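You operate a simulated robot arm through the tools that you are given. There is no shell and no other tool.

The job below is to be done with a simulated robot arm. You get a single attempt, and the scene is never put back.

## Task
Stretch the sheet to the pull on the rail card.
Fine: clamp rails one and two first; free the lock lever to turn, lock it again; hands off the rail jaws; do not tear the sheet.

It is judged by the outcome, as a careful person would: the job done as asked, and still so three seconds after it is handed in. It fails if anything else is knocked over, pushed out of place, dropped, spilled or broken. Flat cloth is picked up by pressing the open fingertips on it (5 to 10 N) and closing them slowly along it; thin cloth reads only 2 to 8 mm in the jaws.

## Robot
A 6-joint arm with a two-finger gripper, fixed in place. Base frame: the origin is at the foot of the arm, x ahead of it, y to its left, z up; the work surface is at about z = 90. Lengths are in cm, angles in rad, forces in N, time in s.
With the tool pointing down near the work surface it reaches from about 38 to 86 cm from the base axis. Its first joint turns from -2.897 to 2.897 rad. Payload 2.45 kg.
Tool frame: the origin (TCP) lies between the finger pads and is the grasp point; the fingertips stand 2 cm ahead of it; z points along the fingers, y is the line along which they close. Largest opening 14 cm; the body of the gripper starts 16.8 cm behind the TCP.
Orientation is told as [roll, pitch, yaw] about the base's x, y, z axes, in that order, counted from this pose: with the fingers straight down and closing along the base's y, the tool's x points along the base's -x, its y along +y and its z along -z.

## Interface
- The arm moves only by the tool arm_command. Its argument "steps" is a list that holds one entry, the list of rows, each a list of 7 numbers: the shift along the tool's x, y, z in units of 300 mm (1.0 is 300 mm), then the turn, a rotation vector about the tool's x, y, z in units of 60 degrees (1.0 is 60 degrees), then the finger opening in mm, from 0 to 140. In form: [[[x, y, z, wx, wy, wz, grip], ...]]. A call has 1 to 20 rows; each row is the pose to reach, as a shift and turn from the pose commanded when the call began, along the tool's axes at that moment. A call with a number of a shift or a turn outside -1 to 1 is refused whole. A row lasts 0.2 s, in which the tool goes at most 5 cm and 0.15 rad; a call with a longer step from one row to the next is refused whole, and so is a gripper value outside its range. A pose out of reach is approached as far as the arm can. The call stops where the force on the tool passes 60 N (or 10 N more than at its start, if that is more) or the arm is blocked; 0.2 s more then pass. The fingers move at their own pace (about 4.5 cm/s each) and stop on an object; they squeeze with about 35 N. The grip force told is the motor's: it shows also when the fingers shut on nothing. Time passes only in rows, and 0.2 s behind the last, so rows that repeat a pose let the fingers close. It gives the time, the measured TCP pose, the force on the tool (base axes), the opening and the grip force at its end, in the units of the frame above (readings bear some noise), with the torque about the TCP (base axes, N m) and any sound that the robot's microphone picked up.
- Cameras (640 x 400 px; columns grow to the right, rows downward): "scene" is fixed at [4.42, -66.01, 154.3]; the picture's right is [0.50, -0.87, 0.00], its down [-0.52, -0.30, -0.80] and it looks along [0.69, 0.40, -0.60] (base axes); focal length 307 px, centre (320, 200). "wrist" rides on the gripper at [7.8, 1.1, -20.9] in the tool frame; the picture's right is [-0.14, 0.99, 0.00], its down [-0.92, -0.13, -0.37] and it looks along [-0.37, -0.05, 0.93] (tool axes); focal length 280 px, centre (320, 200). There is no depth. A picture from a camera that has moved, and an enlarged one, comes with that camera's place and axes in the base frame and with its lens. The place of the scene camera against the robot may be out by one fixed shift of up to 1.8 cm in any direction.
- camera(camera): a new picture of that camera. The clock stands still meanwhile.
- raise_lower(by): slides the trunk up (or, below 0, down) by that many cm; the arm rides with it, the base frame stays. It gives what a move gives, with no picture.
- enlarge(camera, box): a new picture of the part [left, top, right, bottom] of that camera's present view, enlarged. The clock stands still meanwhile.
- sign_off(): hands the job in; it is judged then, once.

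Places have to be worked out from the pictures, the camera data and where the tool is seen. Open the gripper and draw the arm clear of the work before you hand the job in, unless the task says otherwise.

The tools are called after "Emit:" as name(argument=value, ...) on one line, values as JSON. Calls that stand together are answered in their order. arm_command: Moves the arm, as the interface text tells. Its arguments: {"type":"object","properties":{"steps":{"type":"array"}},"required":["steps"]} The other tools are called the same way: raise_lower (by) slides the trunk up or down; camera (camera) takes a picture; enlarge (camera, box) takes an enlarged picture of a part of a camera's view; sign_off () hands the job in.

At the start:

```text
time_s: 0.0
ee_pos: [59.6, -6.65, 130.2]
tcp_rot: [0.0, -0.001, 0.0]
ft_force: [-0.5, 0.4, 0.0]
ft_torque: [0.01, -0.03, -0.02]
finger_gap: 14.0
grip_force: 0.0
trunk travel left (down, up): [-10.0, 13.0]
```

scene: 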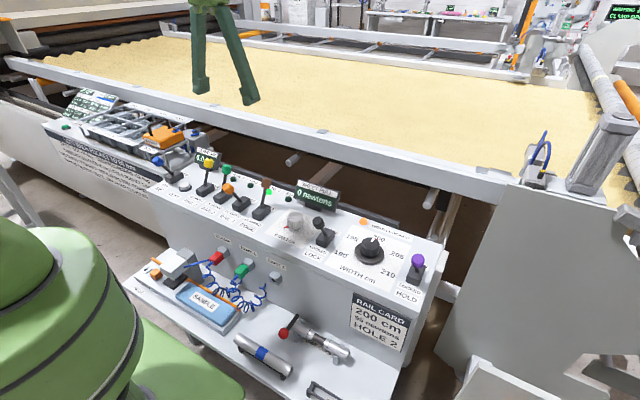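
wrist: 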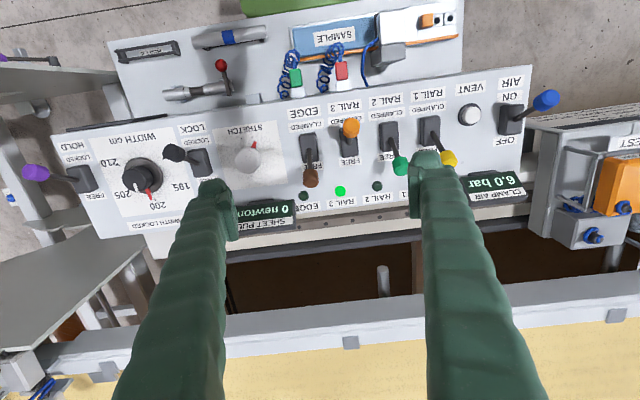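

I start by looking closely at the control panel and the rail card before moving anything.

Emit:
enlarge(camera="scene", box=[280, 180, 460, 360])

Emit:
enlarge(camera="scene", box=[140, 130, 340, 255])

Emit:
enlarge(camera="wrist", box=[70, 100, 310, 250])

Emit:
enlarge(camera="wrist", box=[280, 70, 600, 270])

Emit:
enlarge(camera="scene", box=[120, 230, 380, 400])

Emit:
enlarge(camera="scene", box=[30, 80, 230, 205])

```text
2.22 times, centred on (370, 270) of scene
camera zoom: at [4.42, -66.01, 154.3], right [0.5, -0.87, 0.0], down [-0.52, -0.3, -0.8], along [0.69, 0.4, -0.6], focal length 683 px, centre (209, 44)
```

zoom: 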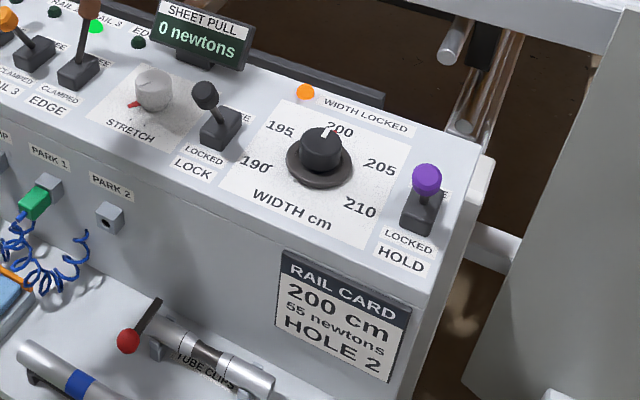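

```text
3.20 times, centred on (240, 192) of scene
camera zoom: at [4.42, -66.01, 154.3], right [0.5, -0.87, 0.0], down [-0.52, -0.3, -0.8], along [0.69, 0.4, -0.6], focal length 983 px, centre (576, 224)
```

zoom: 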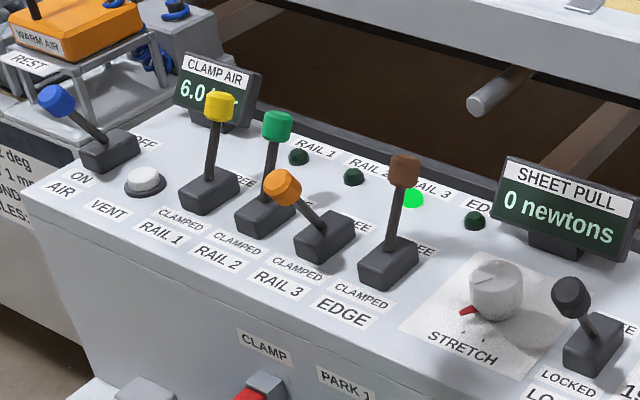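

```text
2.67 times, centred on (190, 175) of wrist
camera zoom: at [51.67, -5.59, 150.88], right [0.14, 0.99, 0.0], down [0.92, -0.13, 0.37], along [0.37, -0.05, -0.93], focal length 748 px, centre (667, 267)
```

zoom: 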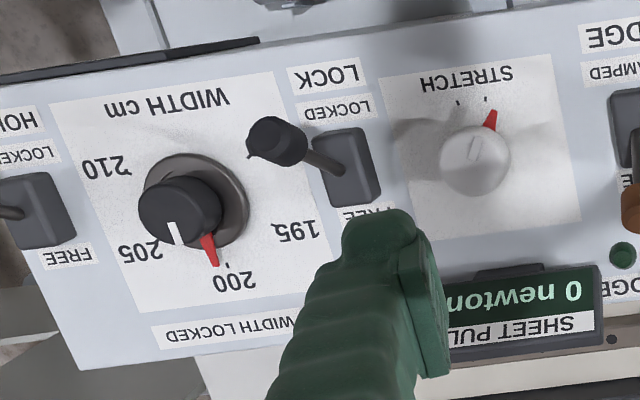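

```text
2.00 times, centred on (440, 170) of wrist
camera zoom: at [51.67, -5.59, 150.88], right [0.14, 0.99, 0.0], down [0.92, -0.13, 0.37], along [0.37, -0.05, -0.93], focal length 561 px, centre (80, 260)
```

zoom: 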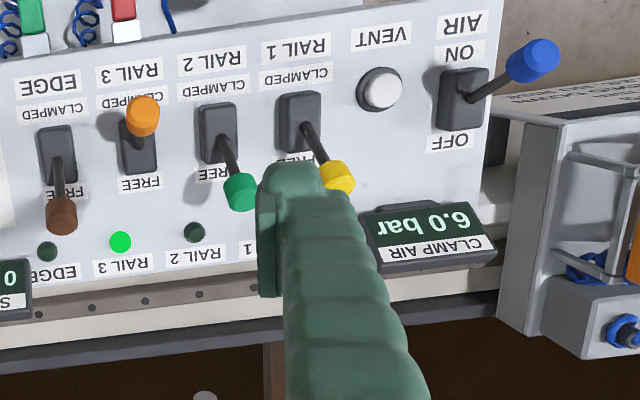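

```text
2.35 times, centred on (250, 315) of scene
camera zoom: at [4.42, -66.01, 154.3], right [0.5, -0.87, 0.0], down [-0.52, -0.3, -0.8], along [0.69, 0.4, -0.6], focal length 723 px, centre (485, -71)
```

zoom: 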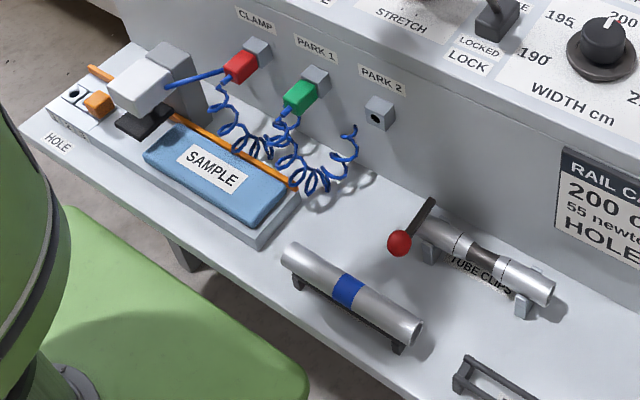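

```text
3.20 times, centred on (130, 142) of scene
camera zoom: at [4.42, -66.01, 154.3], right [0.5, -0.87, 0.0], down [-0.52, -0.3, -0.8], along [0.69, 0.4, -0.6], focal length 983 px, centre (928, 384)
```

zoom: 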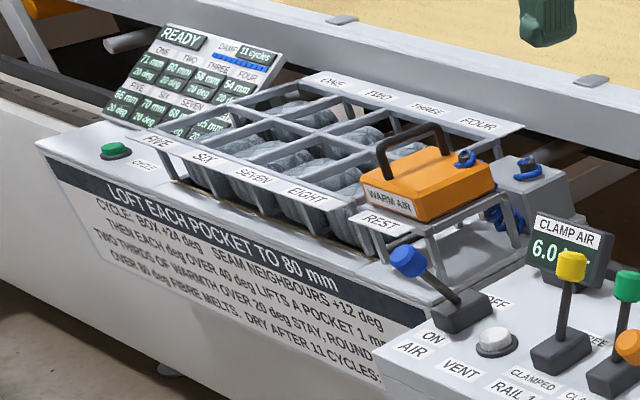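

The rail card calls for 55 newtons. Rail 1, rail 2 and edge read FREE, rail 3 CLAMPED, LOCK is LOCKED and the sheet pull reads 0. I triangulate the rail 1 knob at about (67.4, 16.9, 98.7) leaning away, the lock knob at about (59, -34, 99), and the stretch knob at about (64, -23, 91). I'll move above the stretch knob for a closer look.

Emit:
arm_command(steps=[[[0, -0.12, 0.06, 0, 0, 0, 140], [0, -0.24, 0.12, 0, 0, 0, 140], [0, -0.36, 0.18, 0, 0, 0, 140], [0, -0.48, 0.24, 0, 0, 0, 140], [0, -0.6, 0.3, 0, 0, 0, 140]]])

Emit:
camera(camera="wrist")

Emit:
camera(camera="scene")

```text
time_s: 1.2
ee_pos: [59.61, -24.74, 121.08]
tcp_rot: [-0.001, -0.001, 0.001]
ft_force: [0.6, -0.2, -1.3]
ft_torque: [0.03, 0.02, 0.0]
finger_gap: 14.0
grip_force: 0.0
trunk travel left (down, up): [-10.0, 13.0]
```

```text
taken
camera wrist: at [51.65, -23.57, 141.84], right [0.14, 0.99, 0.0], down [0.92, -0.13, 0.37], along [0.36, -0.05, -0.93], focal length 280 px, centre (320, 200)
```

wrist: 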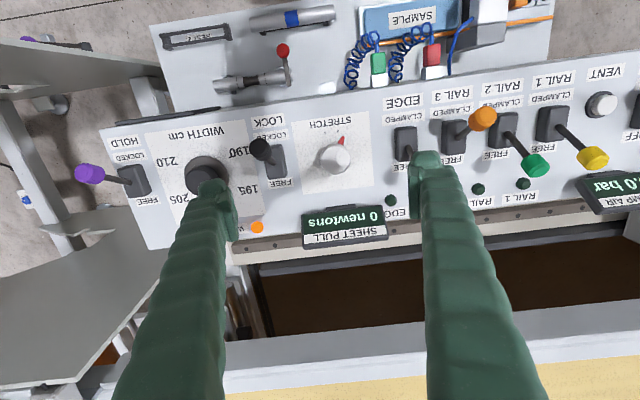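

```text
taken
```

scene: 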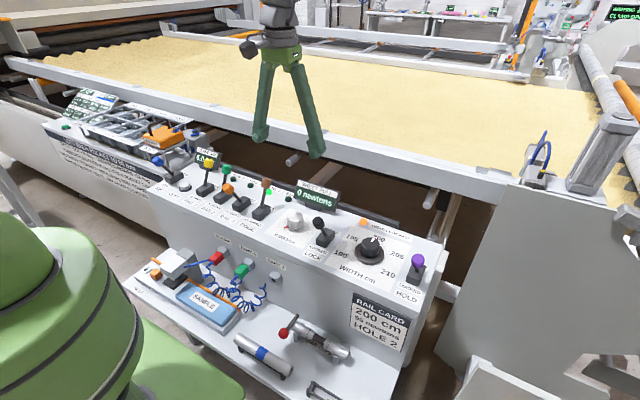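

The wrist camera sits right over the stretch dial, so I enlarge it to read the pointer, the dial marks and the levers.

Emit:
enlarge(camera="wrist", box=[230, 90, 420, 250])

Emit:
enlarge(camera="wrist", box=[380, 70, 640, 232])

Emit:
enlarge(camera="scene", box=[260, 180, 370, 260])

Emit:
enlarge(camera="scene", box=[180, 140, 300, 225])

```text
2.50 times, centred on (325, 170) of wrist
camera zoom: at [51.65, -23.57, 141.84], right [0.14, 0.99, 0.0], down [0.92, -0.13, 0.37], along [0.36, -0.05, -0.93], focal length 701 px, centre (308, 275)
```

zoom: 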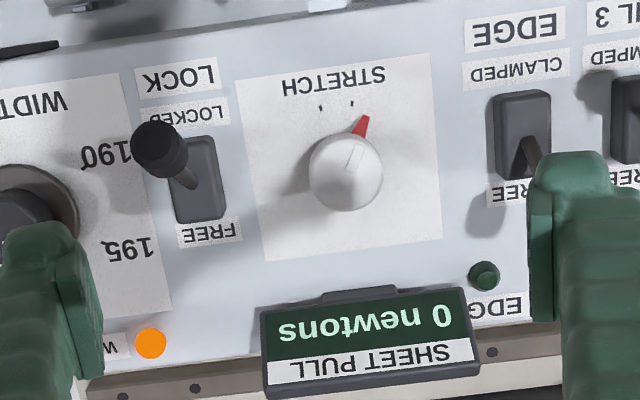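

```text
2.46 times, centred on (510, 151) of wrist
camera zoom: at [51.65, -23.57, 141.84], right [0.14, 0.99, 0.0], down [0.92, -0.13, 0.37], along [0.36, -0.05, -0.93], focal length 690 px, centre (-148, 321)
```

zoom: 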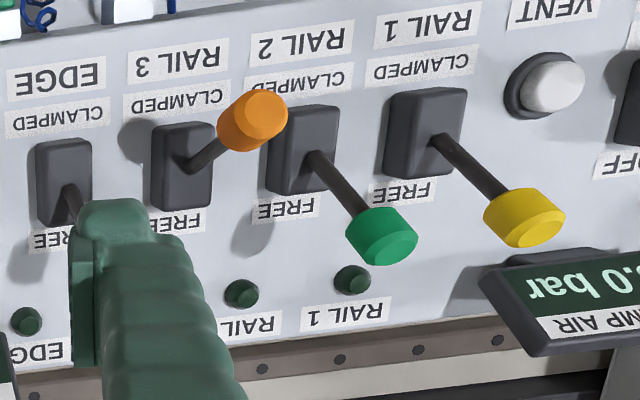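

```text
5.00 times, centred on (315, 220) of scene
camera zoom: at [4.42, -66.01, 154.3], right [0.5, -0.87, 0.0], down [-0.52, -0.3, -0.8], along [0.69, 0.4, -0.6], focal length 1537 px, centre (345, 100)
```

zoom: 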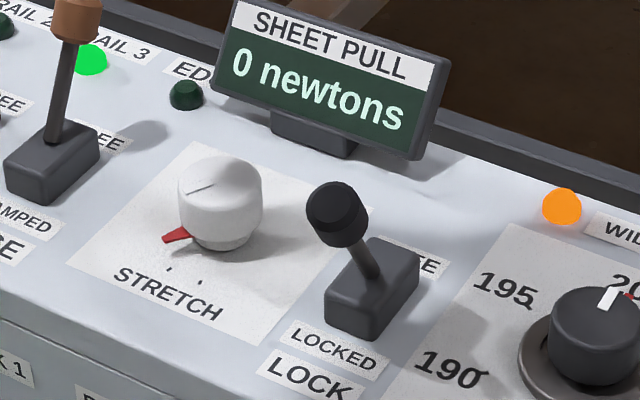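

```text
4.71 times, centred on (240, 182) of scene
camera zoom: at [4.42, -66.01, 154.3], right [0.5, -0.87, 0.0], down [-0.52, -0.3, -0.8], along [0.69, 0.4, -0.6], focal length 1446 px, centre (696, 282)
```

zoom: 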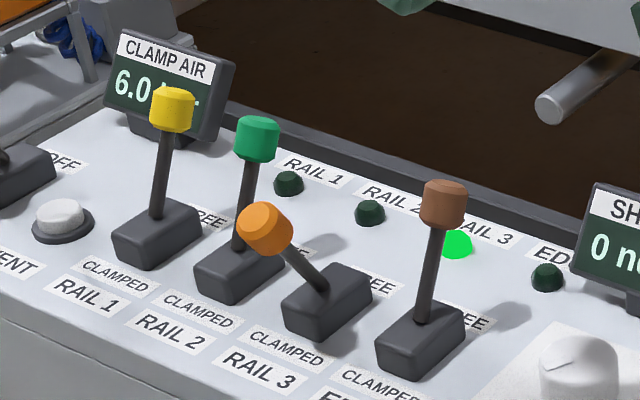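

The panel top works out at about z = 90, with the lever knobs at about z = 99.5. FREE puts a knob at x ≈ 67.2 and CLAMPED/LOCKED puts it at x ≈ 58.9. I'll close the fingers and travel high toward the far side of the rail 1 lever.

Emit:
arm_command(steps=[[[-0.0638, 0.1333, 0.0295, 0, 0, 0, 0], [-0.1276, 0.2667, 0.0591, 0, 0, 0, 0], [-0.1914, 0.4, 0.0886, 0, 0, 0, 0], [-0.2553, 0.5333, 0.1181, 0, 0, 0, 0], [-0.3191, 0.6667, 0.1476, 0, 0, 0, 0], [-0.3829, 0.8, 0.1772, 0, 0, 0, 0], [-0.4467, 0.9333, 0.2067, 0, 0, 0, 0], [-0.4467, 0.9333, 0.2067, 0, 0, 0, 0]]])

Emit:
camera(camera="wrist")

Emit:
camera(camera="scene")

```text
time_s: 3.0
ee_pos: [73.04, 3.57, 115.08]
tcp_rot: [-0.001, 0.001, 0.001]
ft_force: [0.4, 0.7, 0.2]
ft_torque: [0.0, -0.03, 0.0]
finger_gap: 0.01
grip_force: 16.3
trunk travel left (down, up): [-10.0, 13.0]
```

```text
taken
camera wrist: at [65.12, 4.59, 135.84], right [0.14, 0.99, 0.0], down [0.92, -0.13, 0.37], along [0.37, -0.05, -0.93], focal length 280 px, centre (320, 200)
```

wrist: 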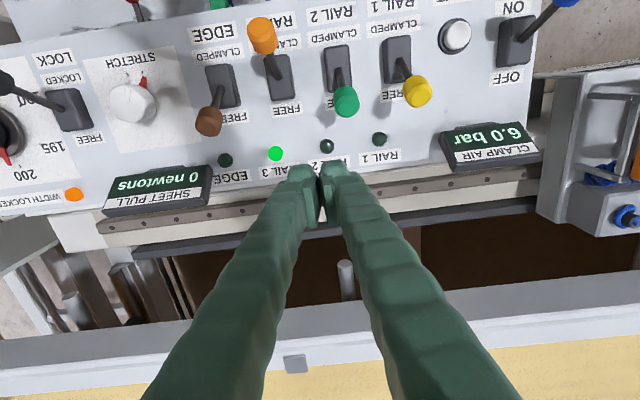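

```text
taken
```

scene: 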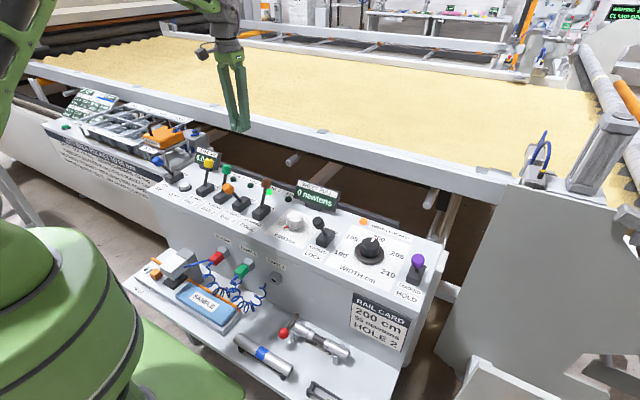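

The fingers are shut and level with rail 2. I read rail 1's yellow knob at (67.2, 16.3, 99.5) and the edge of the air display near y = 20.5. I'll go over to y = 15.9 and descend behind the yellow knob.

Emit:
arm_command(steps=[[[0, 0.14, 0, 0, 0, 0, 0], [0, 0.28, 0, 0, 0, 0, 0], [0, 0.4183, 0, 0, 0, 0, 0], [0, 0.4183, 0.12, 0, 0, 0, 0], [0, 0.4183, 0.24, 0, 0, 0, 0], [0, 0.4183, 0.34, 0, 0, 0, 0], [0, 0.4183, 0.42, 0, 0, 0, 0], [0, 0.4183, 0.48, 0, 0, 0, 0], [0, 0.4183, 0.5167, 0, 0, 0, 0]]])

Emit:
camera(camera="wrist")

Emit:
enlarge(camera="scene", box=[150, 120, 310, 220])

```text
time_s: 5.0
ee_pos: [72.94, 15.87, 99.33]
tcp_rot: [0.002, 0.001, 0.001]
ft_force: [0.1, 0.2, -0.7]
ft_torque: [0.0, -0.02, -0.02]
finger_gap: 0.01
grip_force: 29.2
trunk travel left (down, up): [-10.0, 13.0]
```

```text
taken
camera wrist: at [65.12, 16.98, 120.13], right [0.14, 0.99, 0.0], down [0.92, -0.13, 0.37], along [0.37, -0.05, -0.93], focal length 280 px, centre (320, 200)
```

wrist: 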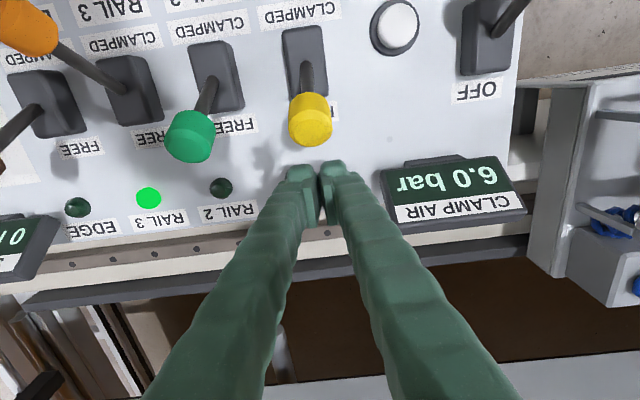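

```text
4.00 times, centred on (230, 170) of scene
camera zoom: at [4.42, -66.01, 154.3], right [0.5, -0.87, 0.0], down [-0.52, -0.3, -0.8], along [0.69, 0.4, -0.6], focal length 1229 px, centre (680, 320)
```

zoom: 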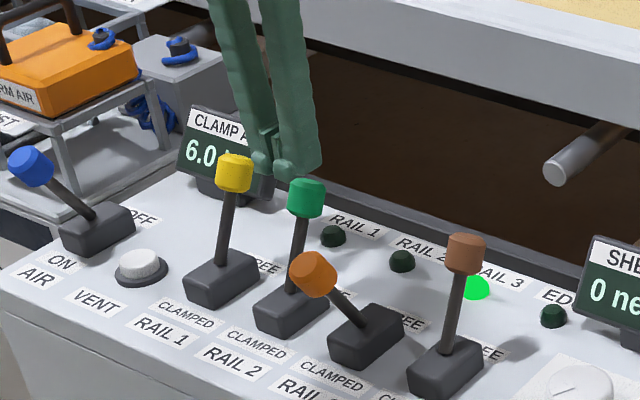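

The closed fingers stand directly behind the yellow knob, clear of the air display. I push it slowly toward the robot (CLAMPED).

Emit:
arm_command(steps=[[[0.04, 0, 0, 0, 0, 0, 0], [0.08, 0, 0, 0, 0, 0, 0], [0.12, 0, 0, 0, 0, 0, 0], [0.155, 0, 0, 0, 0, 0, 0], [0.19, 0, 0, 0, 0, 0, 0], [0.225, 0, 0, 0, 0, 0, 0], [0.26, 0, 0, 0, 0, 0, 0], [0.295, 0, 0, 0, 0, 0, 0], [0.32, 0, 0, 0, 0, 0, 0], [0.34, 0, 0, 0, 0, 0, 0]]])

Emit:
camera(camera="wrist")

Emit:
enlarge(camera="scene", box=[150, 120, 310, 220])

```text
time_s: 7.2
ee_pos: [62.71, 15.78, 99.33]
tcp_rot: [0.001, 0.0, 0.0]
ft_force: [-0.1, 0.0, 0.2]
ft_torque: [0.03, 0.02, -0.01]
finger_gap: 0.0
grip_force: 30.1
trunk travel left (down, up): [-10.0, 13.0]
```

```text
taken
camera wrist: at [54.8, 16.94, 120.12], right [0.14, 0.99, 0.0], down [0.92, -0.13, 0.37], along [0.36, -0.05, -0.93], focal length 280 px, centre (320, 200)
```

wrist: 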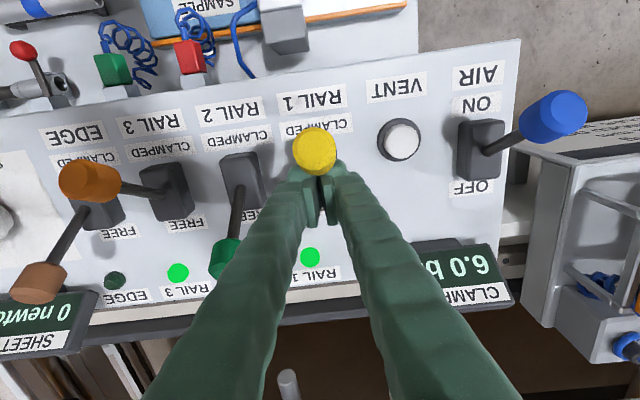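

```text
4.00 times, centred on (230, 170) of scene
camera zoom: at [4.42, -66.01, 154.3], right [0.5, -0.87, 0.0], down [-0.52, -0.3, -0.8], along [0.69, 0.4, -0.6], focal length 1229 px, centre (680, 320)
```

zoom: 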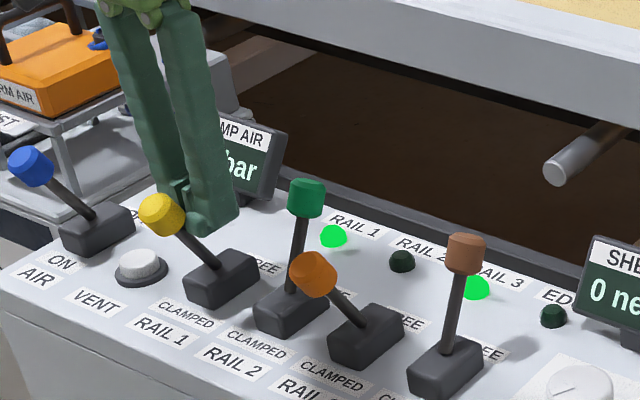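

The rail 1 lamp is green and the lever sits at CLAMPED with no residual force. I lift off, go behind rail 2's green knob (about y = 7.7) and push it over the same way.

Emit:
arm_command(steps=[[[-0.03, 0, -0.05, 0, 0, 0, 0], [-0.05, 0, -0.2, 0, 0, 0, 0], [-0.12, -0.05, -0.3, 0, 0, 0, 0], [-0.22, -0.15, -0.34, 0, 0, 0, 0], [-0.3, -0.25, -0.34, 0, 0, 0, 0], [-0.34, -0.2733, -0.3, 0, 0, 0, 0], [-0.34, -0.2733, -0.16, 0, 0, 0, 0], [-0.34, -0.2733, -0.06, 0, 0, 0, 0], [-0.34, -0.2733, 0, 0, 0, 0, 0], [-0.3, -0.2733, 0, 0, 0, 0, 0], [-0.26, -0.2733, 0, 0, 0, 0, 0], [-0.22, -0.2733, 0, 0, 0, 0, 0], [-0.185, -0.2733, 0, 0, 0, 0, 0], [-0.15, -0.2733, 0, 0, 0, 0, 0], [-0.115, -0.2733, 0, 0, 0, 0, 0], [-0.08, -0.2733, 0, 0, 0, 0, 0], [-0.045, -0.2733, 0, 0, 0, 0, 0], [-0.02, -0.2733, 0, 0, 0, 0, 0], [0, -0.2733, 0, 0, 0, 0, 0]]])

Emit:
camera(camera="wrist")

Emit:
enlarge(camera="scene", box=[150, 120, 310, 220])

```text
time_s: 11.2
ee_pos: [62.67, 7.66, 99.46]
tcp_rot: [0.001, 0.002, 0.001]
ft_force: [-0.1, -0.3, -0.3]
ft_torque: [0.0, -0.01, 0.01]
finger_gap: 0.05
grip_force: 29.1
trunk travel left (down, up): [-10.0, 13.0]
```

```text
taken
camera wrist: at [54.85, 8.78, 120.16], right [0.14, 0.99, 0.0], down [0.92, -0.13, 0.37], along [0.37, -0.05, -0.93], focal length 280 px, centre (320, 200)
```

wrist: 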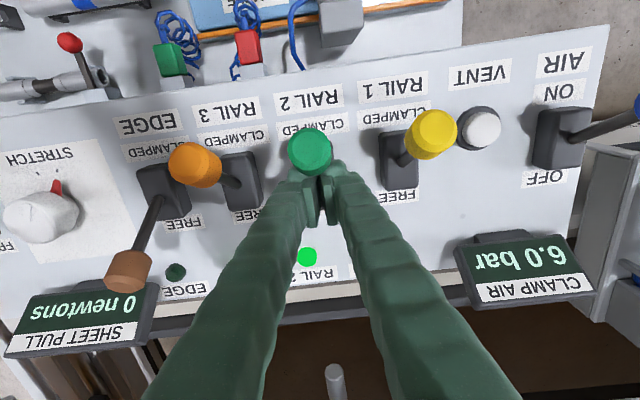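

```text
4.00 times, centred on (230, 170) of scene
camera zoom: at [4.42, -66.01, 154.3], right [0.5, -0.87, 0.0], down [-0.52, -0.3, -0.8], along [0.69, 0.4, -0.6], focal length 1229 px, centre (680, 320)
```

zoom: 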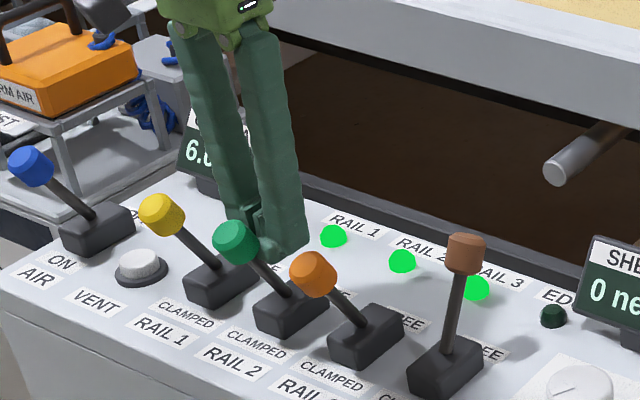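

Lamps for rails 1, 2 and 3 are all green and the air still reads 6.0 bar. Next is the lock lever: I lift clear over the levers and move toward its near side.

Emit:
arm_command(steps=[[[-0.03, 0, -0.06, 0, 0, 0, 0], [-0.03, 0, -0.2, 0, 0, 0, 0], [-0.03, 0, -0.34, 0, 0, 0, 0], [0.02, -0.1, -0.4167, 0, 0, 0, 0], [0.07, -0.24, -0.4167, 0, 0, 0, 0], [0.12, -0.38, -0.4167, 0, 0, 0, 0], [0.17, -0.52, -0.4167, 0, 0, 0, 0], [0.22, -0.66, -0.4167, 0, 0, 0, 0], [0.27, -0.8, -0.4167, 0, 0, 0, 0], [0.3233, -0.93, -0.4167, 0, 0, 0, 0]]])

Emit:
camera(camera="wrist")

Emit:
enlarge(camera="scene", box=[220, 150, 460, 300])

```text
time_s: 13.4
ee_pos: [52.92, -20.27, 111.81]
tcp_rot: [-0.001, 0.0, -0.001]
ft_force: [0.1, -0.2, -0.6]
ft_torque: [0.03, 0.03, -0.01]
finger_gap: 0.0
grip_force: 29.3
trunk travel left (down, up): [-10.0, 13.0]
```

```text
taken
camera wrist: at [45.08, -19.21, 132.69], right [0.14, 0.99, 0.0], down [0.92, -0.13, 0.37], along [0.37, -0.05, -0.93], focal length 280 px, centre (320, 200)
```

wrist: 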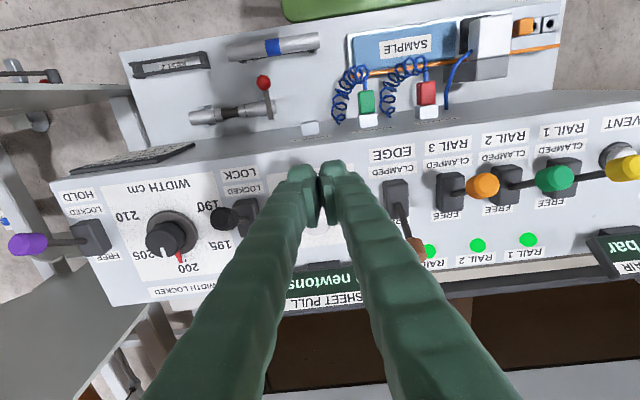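

```text
2.67 times, centred on (340, 225) of scene
camera zoom: at [4.42, -66.01, 154.3], right [0.5, -0.87, 0.0], down [-0.52, -0.3, -0.8], along [0.69, 0.4, -0.6], focal length 820 px, centre (267, 133)
```

zoom: 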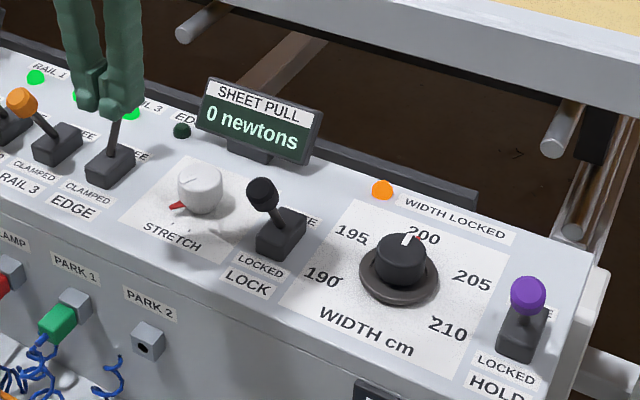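

The lock knob reads (59.1, -34.1, 99.5) from here. I move over to y = -34 and descend on its near side at x ≈ 53.

Emit:
arm_command(steps=[[[0, -0.15, 0, 0, 0, 0, 0], [0, -0.3, 0, 0, 0, 0, 0], [0, -0.46, 0, 0, 0, 0, 0], [0, -0.46, 0.12, 0, 0, 0, 0], [0, -0.46, 0.24, 0, 0, 0, 0], [0, -0.46, 0.34, 0, 0, 0, 0], [0, -0.46, 0.4167, 0, 0, 0, 0], [0, -0.46, 0.4167, 0, 0, 0, 0]]])

Emit:
camera(camera="wrist")

Emit:
enlarge(camera="scene", box=[220, 150, 460, 300])

```text
time_s: 15.2
ee_pos: [52.92, -34.05, 99.36]
tcp_rot: [0.0, 0.001, 0.002]
ft_force: [-0.1, 0.7, 1.2]
ft_torque: [0.03, 0.01, 0.0]
finger_gap: 0.0
grip_force: 29.5
trunk travel left (down, up): [-10.0, 13.0]
```

```text
taken
camera wrist: at [45.05, -32.99, 120.19], right [0.14, 0.99, 0.0], down [0.92, -0.13, 0.37], along [0.37, -0.05, -0.93], focal length 280 px, centre (320, 200)
```

wrist: 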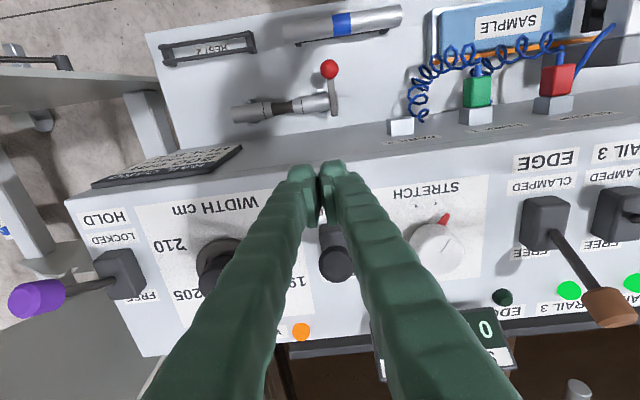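

```text
2.67 times, centred on (340, 225) of scene
camera zoom: at [4.42, -66.01, 154.3], right [0.5, -0.87, 0.0], down [-0.52, -0.3, -0.8], along [0.69, 0.4, -0.6], focal length 820 px, centre (267, 133)
```

zoom: 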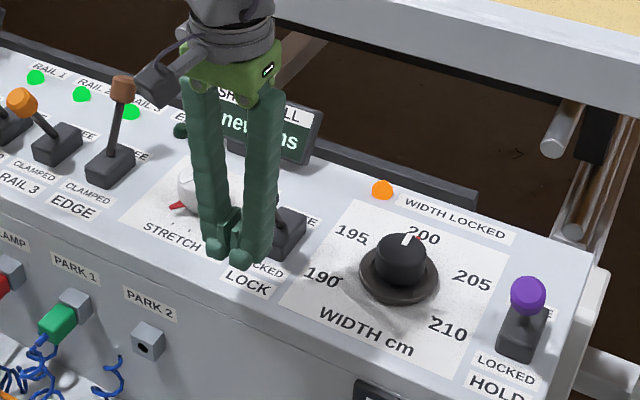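

The fingers are on the near side of the lock knob, lined up with it. I push it away to FREE in small steps.

Emit:
arm_command(steps=[[[-0.04, 0, 0, 0, 0, 0, 0], [-0.08, 0, 0, 0, 0, 0, 0], [-0.12, 0, 0, 0, 0, 0, 0], [-0.155, 0, 0, 0, 0, 0, 0], [-0.19, 0, 0, 0, 0, 0, 0], [-0.225, 0, 0, 0, 0, 0, 0], [-0.26, 0, 0, 0, 0, 0, 0], [-0.295, 0, 0, 0, 0, 0, 0], [-0.32, 0, 0, 0, 0, 0, 0], [-0.34, 0, 0, 0, 0, 0, 0]]])

Emit:
camera(camera="wrist")

Emit:
enlarge(camera="scene", box=[220, 150, 460, 300])

```text
time_s: 17.4
ee_pos: [63.31, -33.98, 99.4]
tcp_rot: [0.001, 0.0, 0.0]
ft_force: [-0.5, 0.9, -1.0]
ft_torque: [0.03, 0.04, 0.02]
finger_gap: 0.01
grip_force: 29.6
trunk travel left (down, up): [-10.0, 13.0]
```

```text
taken
camera wrist: at [55.41, -32.97, 120.17], right [0.14, 0.99, 0.0], down [0.92, -0.13, 0.37], along [0.37, -0.05, -0.93], focal length 280 px, centre (320, 200)
```

wrist: 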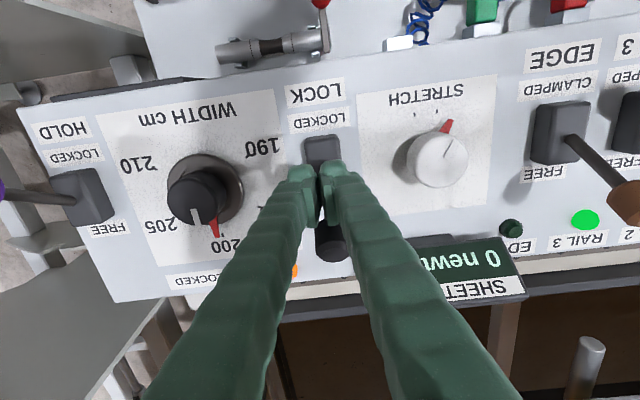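

```text
2.67 times, centred on (340, 225) of scene
camera zoom: at [4.42, -66.01, 154.3], right [0.5, -0.87, 0.0], down [-0.52, -0.3, -0.8], along [0.69, 0.4, -0.6], focal length 820 px, centre (267, 133)
```

zoom: 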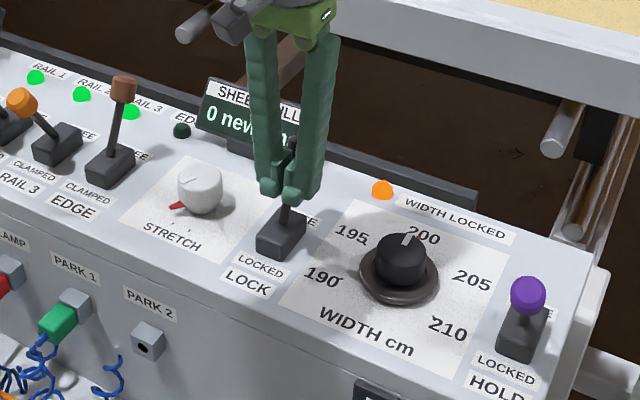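

The lock lever now leans away to FREE. I lift off, and enlarge the dial to check its marks before approaching.

Emit:
enlarge(camera="wrist", box=[360, 70, 520, 230])

Emit:
arm_command(steps=[[[0.03, 0, -0.06, 0, 0, 0, 0], [0.03, 0, -0.2, 0, 0, 0, 0], [0.01, 0.05, -0.33, 0, 0, 0, 0], [0.0, 0.2, -0.35, 0, 0, 0, 70], [-0.005, 0.34, -0.35, 0, 0, 0, 90], [-0.005, 0.39, -0.35, 0, 0, 0, 90], [-0.005, 0.39, -0.35, 0, 0, 0, 90]]])

Emit:
camera(camera="wrist")

Emit:
camera(camera="scene")

```text
2.50 times, centred on (440, 150) of wrist
camera zoom: at [55.41, -32.97, 120.17], right [0.14, 0.99, 0.0], down [0.92, -0.13, 0.37], along [0.37, -0.05, -0.93], focal length 701 px, centre (20, 325)
```

zoom: 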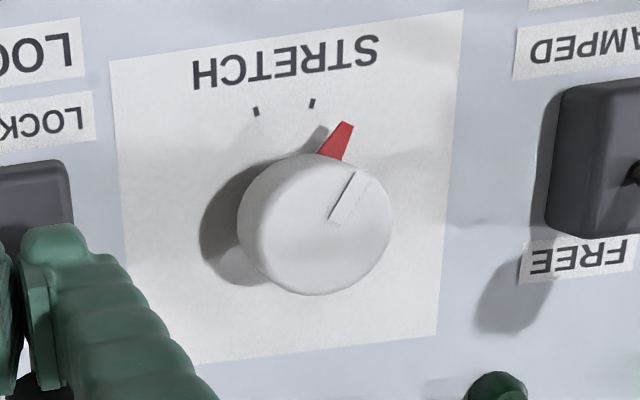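

```text
time_s: 19.0
ee_pos: [63.31, -22.42, 109.84]
tcp_rot: [0.0, -0.001, 0.0]
ft_force: [-0.2, 0.6, -0.5]
ft_torque: [-0.03, 0.03, -0.02]
finger_gap: 8.62
grip_force: 0.0
trunk travel left (down, up): [-10.0, 13.0]
```

```text
taken
camera wrist: at [55.49, -21.32, 130.66], right [0.14, 0.99, 0.0], down [0.92, -0.13, 0.37], along [0.36, -0.05, -0.93], focal length 280 px, centre (320, 200)
```

wrist: 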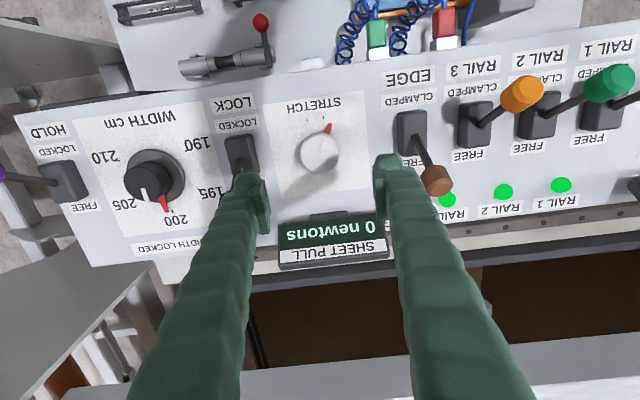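

```text
taken
```

scene: 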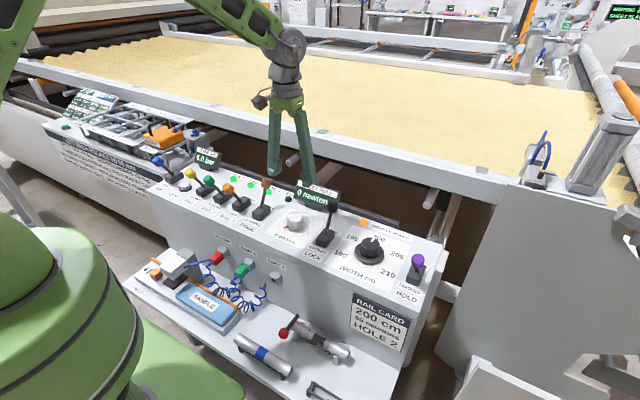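

The fingers are open above the stretch knob. I enlarge the wrist view to centre exactly on it and check the pointer's height.

Emit:
enlarge(camera="wrist", box=[240, 100, 400, 200])

Emit:
enlarge(camera="scene", box=[260, 190, 340, 240])

```text
4.00 times, centred on (320, 150) of wrist
camera zoom: at [55.49, -21.32, 130.66], right [0.14, 0.99, 0.0], down [0.92, -0.13, 0.37], along [0.36, -0.05, -0.93], focal length 1122 px, centre (320, 400)
```

zoom: 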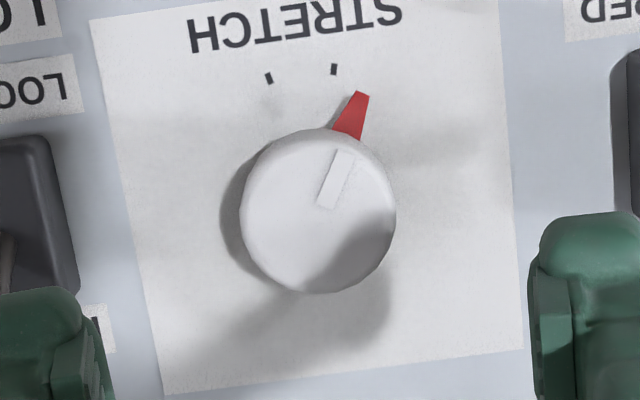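

```text
8.00 times, centred on (300, 215) of scene
camera zoom: at [4.42, -66.01, 154.3], right [0.5, -0.87, 0.0], down [-0.52, -0.3, -0.8], along [0.69, 0.4, -0.6], focal length 2459 px, centre (480, 80)
```

zoom: 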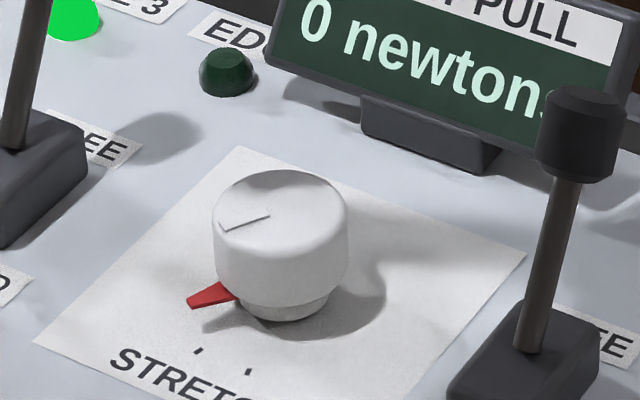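

The pointer sits low on the collar at about z = 91 and the knob cap spans roughly z 91 to 93.3, centred about (63.5, -22.45). I'll descend so the fingertips stop just above the pointer level, with the fingers open at 8 cm.

Emit:
arm_command(steps=[[[-0.0067, -0.001, 0.13, 0, 0, 0, 80], [-0.0067, -0.001, 0.26, 0, 0, 0, 80], [-0.0067, -0.001, 0.38, 0, 0, 0, 80], [-0.0067, -0.001, 0.47, 0, 0, 0, 80], [-0.0067, -0.001, 0.53, 0, 0, 0, 80], [-0.0067, -0.001, 0.5533, 0, 0, 0, 80], [-0.0067, -0.001, 0.5533, 0, 0, 0, 80]]])

Emit:
camera(camera="wrist")

Emit:
enlarge(camera="scene", box=[250, 170, 370, 245])

```text
time_s: 20.6
ee_pos: [63.52, -22.33, 93.19]
tcp_rot: [0.0, -0.001, -0.001]
ft_force: [0.5, 0.3, 0.4]
ft_torque: [-0.01, -0.02, 0.05]
finger_gap: 8.01
grip_force: 0.1
trunk travel left (down, up): [-10.0, 13.0]
```

```text
taken
camera wrist: at [55.68, -21.27, 114.04], right [0.14, 0.99, 0.0], down [0.92, -0.13, 0.37], along [0.37, -0.05, -0.93], focal length 280 px, centre (320, 200)
```

wrist: 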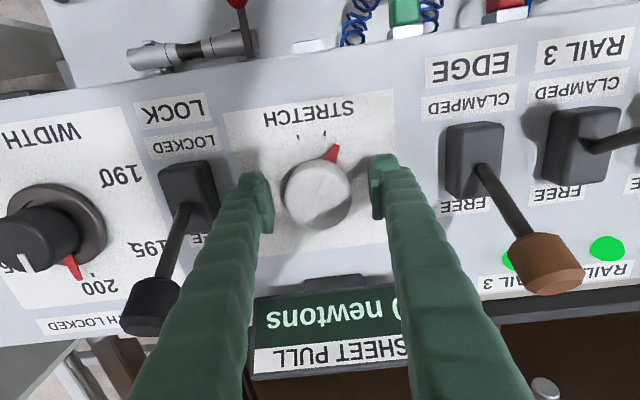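

```text
5.33 times, centred on (310, 208) of scene
camera zoom: at [4.42, -66.01, 154.3], right [0.5, -0.87, 0.0], down [-0.52, -0.3, -0.8], along [0.69, 0.4, -0.6], focal length 1639 px, centre (373, 160)
```

zoom: 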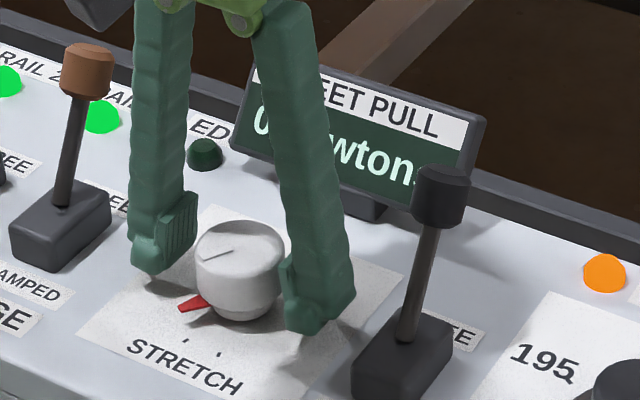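

The knob is between the fingers; I check its centring once more, since the TCP should project to about (320, 195) in the wrist picture.

Emit:
enlarge(camera="wrist", box=[240, 145, 400, 245])

```text
4.00 times, centred on (320, 195) of wrist
camera zoom: at [55.68, -21.27, 114.04], right [0.14, 0.99, 0.0], down [0.92, -0.13, 0.37], along [0.37, -0.05, -0.93], focal length 1122 px, centre (320, 220)
```

zoom: 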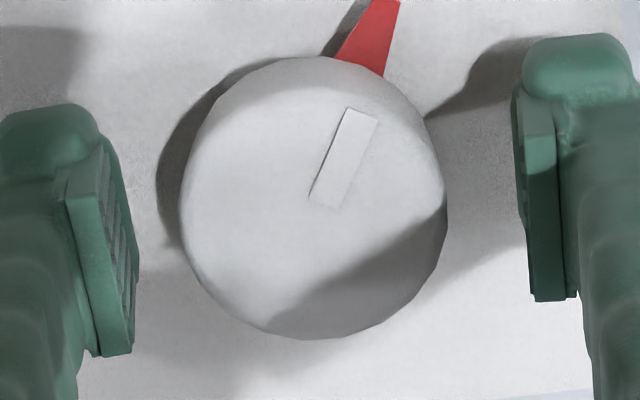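

The knob centre is about 2 mm further in +x and 1.5 mm in -y, so I nudge to it and close the fingers on the cap.

Emit:
arm_command(steps=[[[-0.0067, -0.005, 0, 0, 0, 0, 80], [-0.0067, -0.005, 0, 0, 0, 0, 60], [-0.0067, -0.005, 0, 0, 0, 0, 52], [-0.0067, -0.005, 0, 0, 0, 0, 40], [-0.0067, -0.005, 0, 0, 0, 0, 40]]])

Emit:
enlarge(camera="scene", box=[250, 170, 370, 245])

Emit:
camera(camera="wrist")

```text
time_s: 21.8
ee_pos: [63.79, -22.45, 93.3]
tcp_rot: [0.0, -0.001, -0.002]
ft_force: [1.0, 5.1, 1.4]
ft_torque: [0.05, 0.07, -0.03]
finger_gap: 5.09
grip_force: 38.8
trunk travel left (down, up): [-10.0, 13.0]
```

```text
5.33 times, centred on (310, 208) of scene
camera zoom: at [4.42, -66.01, 154.3], right [0.5, -0.87, 0.0], down [-0.52, -0.3, -0.8], along [0.69, 0.4, -0.6], focal length 1639 px, centre (373, 160)
```

zoom: 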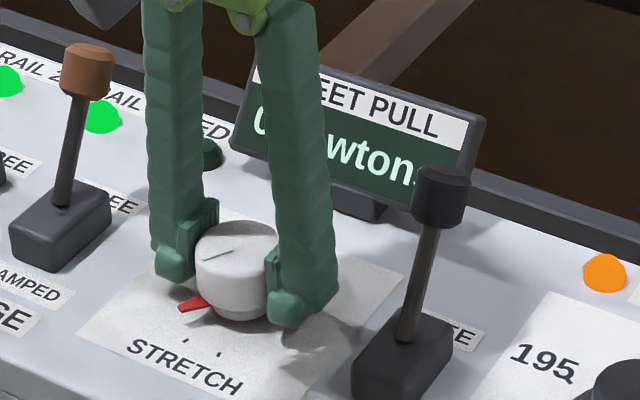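

```text
taken
camera wrist: at [55.89, -21.41, 114.06], right [0.14, 0.99, 0.0], down [0.92, -0.13, 0.37], along [0.37, -0.05, -0.93], focal length 280 px, centre (320, 200)
```

wrist: 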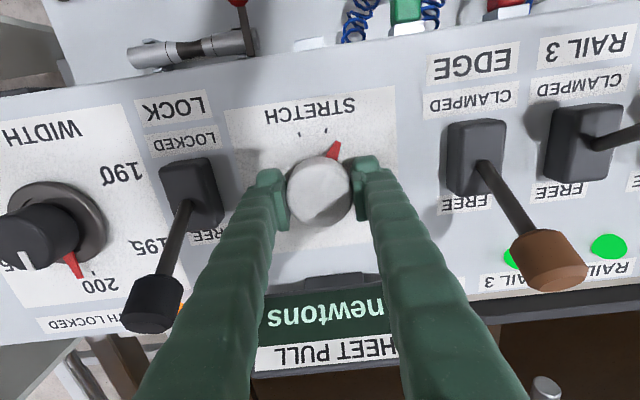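

The fingers hold the knob (5.1 cm, 39 N). I try a small clockwise turn of about 12° and watch the pull display.

Emit:
arm_command(steps=[[[0, 0, 0, 0, 0, 0.05, 40], [0, 0, 0, 0, 0, 0.1, 40], [0, 0, 0, 0, 0, 0.15, 40], [0, 0, 0, 0, 0, 0.2, 40], [0, 0, 0, 0, 0, 0.2, 40]]])

Emit:
enlarge(camera="scene", box=[250, 170, 370, 245])

Emit:
camera(camera="wrist")

```text
time_s: 23.0
ee_pos: [63.7, -22.48, 93.26]
tcp_rot: [-0.001, 0.003, -0.209]
ft_force: [-3.6, 0.1, -4.8]
ft_torque: [-0.21, -0.41, 0.05]
finger_gap: 5.1
grip_force: 45.0
trunk travel left (down, up): [-10.0, 13.0]
```

```text
5.33 times, centred on (310, 208) of scene
camera zoom: at [4.42, -66.01, 154.3], right [0.5, -0.87, 0.0], down [-0.52, -0.3, -0.8], along [0.69, 0.4, -0.6], focal length 1639 px, centre (373, 160)
```

zoom: 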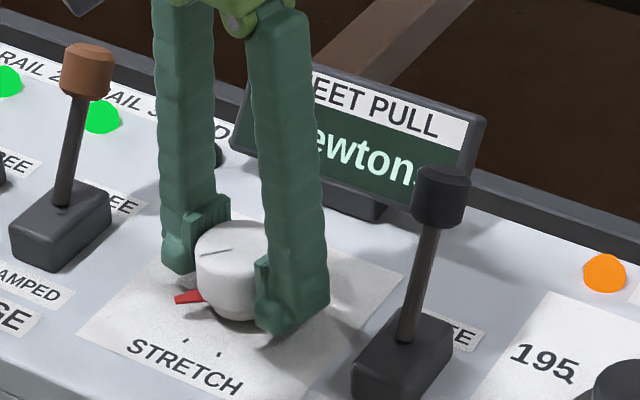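

```text
taken
camera wrist: at [56.31, -19.86, 114.08], right [0.34, 0.94, 0.0], down [0.87, -0.32, 0.37], along [0.35, -0.13, -0.93], focal length 280 px, centre (320, 200)
```

wrist: 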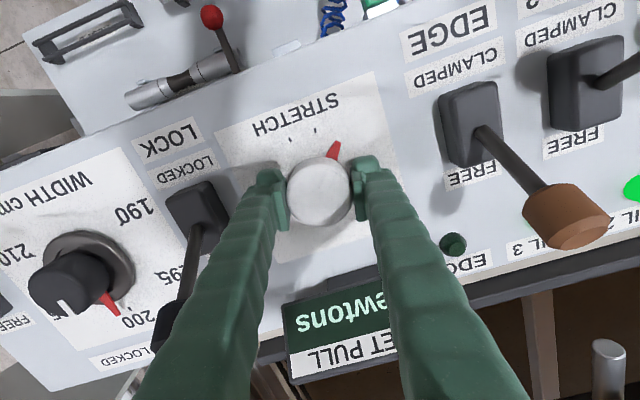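

The pointer followed the turn, but a finger hides the number in both views. I open the fingers wide in place to read the display and see whether the knob holds its position.

Emit:
arm_command(steps=[[[0, 0, 0, 0, 0, 0.2, 60], [0, 0, 0, 0, 0, 0.2, 100], [0, 0, 0, 0, 0, 0.2, 130], [0, 0, 0, 0, 0, 0.2, 130], [0, 0, 0, 0, 0, 0.2, 130]]])

Emit:
camera(camera="wrist")

Emit:
enlarge(camera="scene", box=[250, 170, 370, 245])

```text
refused: row 1 steps farther than a row can; nothing moved
```

```text
taken
camera wrist: at [56.31, -19.86, 114.08], right [0.34, 0.94, 0.0], down [0.87, -0.32, 0.37], along [0.35, -0.13, -0.93], focal length 280 px, centre (320, 200)
```

wrist: 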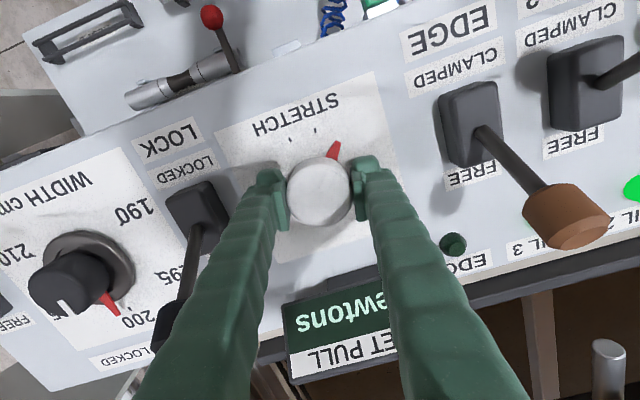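

```text
5.33 times, centred on (310, 208) of scene
camera zoom: at [4.42, -66.01, 154.3], right [0.5, -0.87, 0.0], down [-0.52, -0.3, -0.8], along [0.69, 0.4, -0.6], focal length 1639 px, centre (373, 160)
```

zoom: 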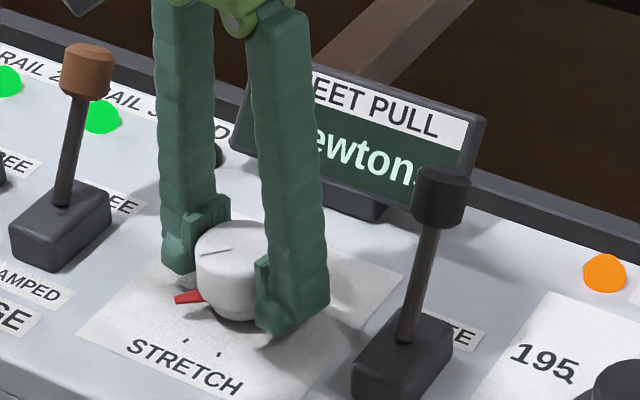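

The turn is counted from the current pose, so I repeat the command with zero turn and just open the fingers.

Emit:
arm_command(steps=[[[0, 0, 0, 0, 0, 0, 60], [0, 0, 0, 0, 0, 0, 100], [0, 0, 0, 0, 0, 0, 130], [0, 0, 0, 0, 0, 0, 130], [0, 0, 0, 0, 0, 0, 130]]])

Emit:
camera(camera="wrist")

Emit:
enlarge(camera="scene", box=[250, 170, 370, 245])

```text
time_s: 24.2
ee_pos: [63.81, -22.48, 93.2]
tcp_rot: [0.0, -0.001, -0.21]
ft_force: [0.9, -0.1, 0.1]
ft_torque: [0.01, -0.03, -0.02]
finger_gap: 13.03
grip_force: 0.0
trunk travel left (down, up): [-10.0, 13.0]
```

```text
taken
camera wrist: at [56.34, -19.84, 114.1], right [0.34, 0.94, 0.0], down [0.87, -0.32, 0.37], along [0.35, -0.13, -0.93], focal length 280 px, centre (320, 200)
```

wrist: 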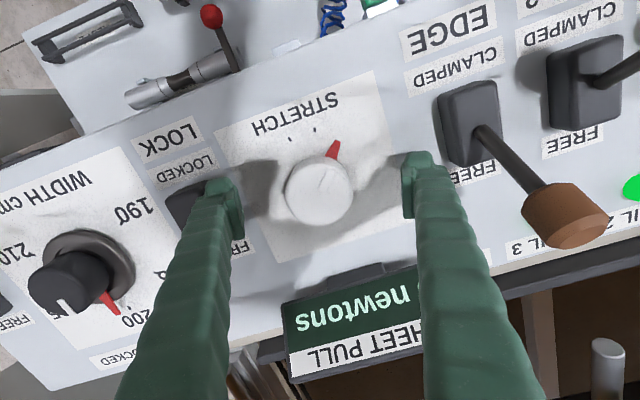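

```text
5.33 times, centred on (310, 208) of scene
camera zoom: at [4.42, -66.01, 154.3], right [0.5, -0.87, 0.0], down [-0.52, -0.3, -0.8], along [0.69, 0.4, -0.6], focal length 1639 px, centre (373, 160)
```

zoom: 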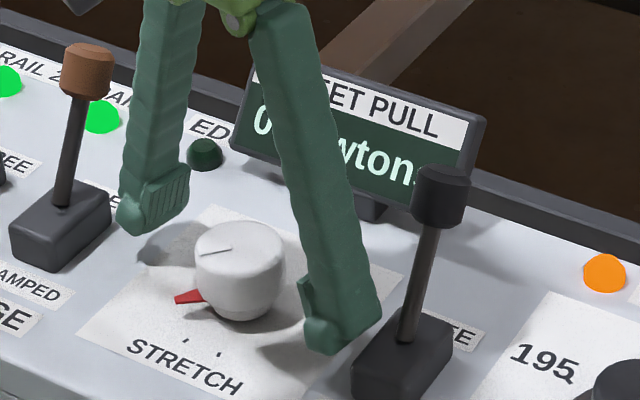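

The display still starts with "0" after 12°, and the knob stayed where I left it. I'll rotate the open gripper a further 48° around the knob without touching it, so the display is in view while turning, then regrip.

Emit:
arm_command(steps=[[[0, 0, 0, 0, 0, 0.1, 90], [0, 0, 0, 0, 0, 0.22, 80], [0, 0, 0, 0, 0, 0.34, 80], [0, 0, 0, 0, 0, 0.46, 80], [0, 0, 0, 0, 0, 0.58, 80], [0, 0, 0, 0, 0, 0.7, 80], [0, 0, 0, 0, 0, 0.8, 80], [0, 0, 0, 0, 0, 0.8, 80]]])

Emit:
camera(camera="wrist")

Emit:
enlarge(camera="scene", box=[250, 170, 370, 245])

```text
time_s: 26.0
ee_pos: [63.74, -22.5, 93.32]
tcp_rot: [-0.001, 0.002, -1.047]
ft_force: [0.1, -1.1, 0.6]
ft_torque: [-0.01, 0.02, 0.01]
finger_gap: 8.0
grip_force: 0.1
trunk travel left (down, up): [-10.0, 13.0]
```

```text
taken
camera wrist: at [60.76, -15.19, 114.12], right [0.93, 0.37, 0.0], down [0.35, -0.86, 0.37], along [0.14, -0.34, -0.93], focal length 280 px, centre (320, 200)
```

wrist: 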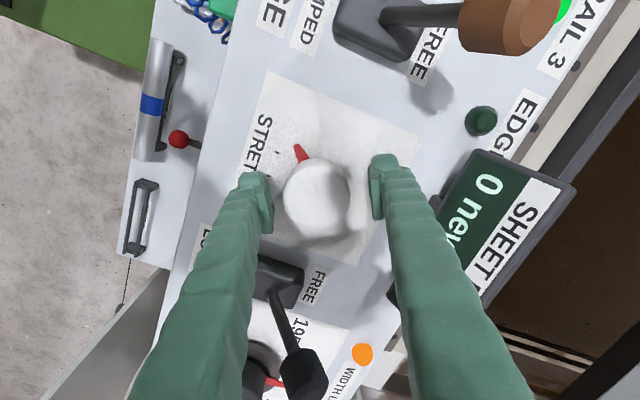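

```text
5.33 times, centred on (310, 208) of scene
camera zoom: at [4.42, -66.01, 154.3], right [0.5, -0.87, 0.0], down [-0.52, -0.3, -0.8], along [0.69, 0.4, -0.6], focal length 1639 px, centre (373, 160)
```

zoom: 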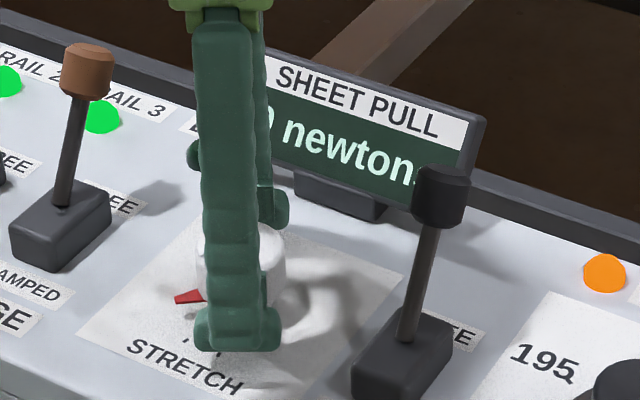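

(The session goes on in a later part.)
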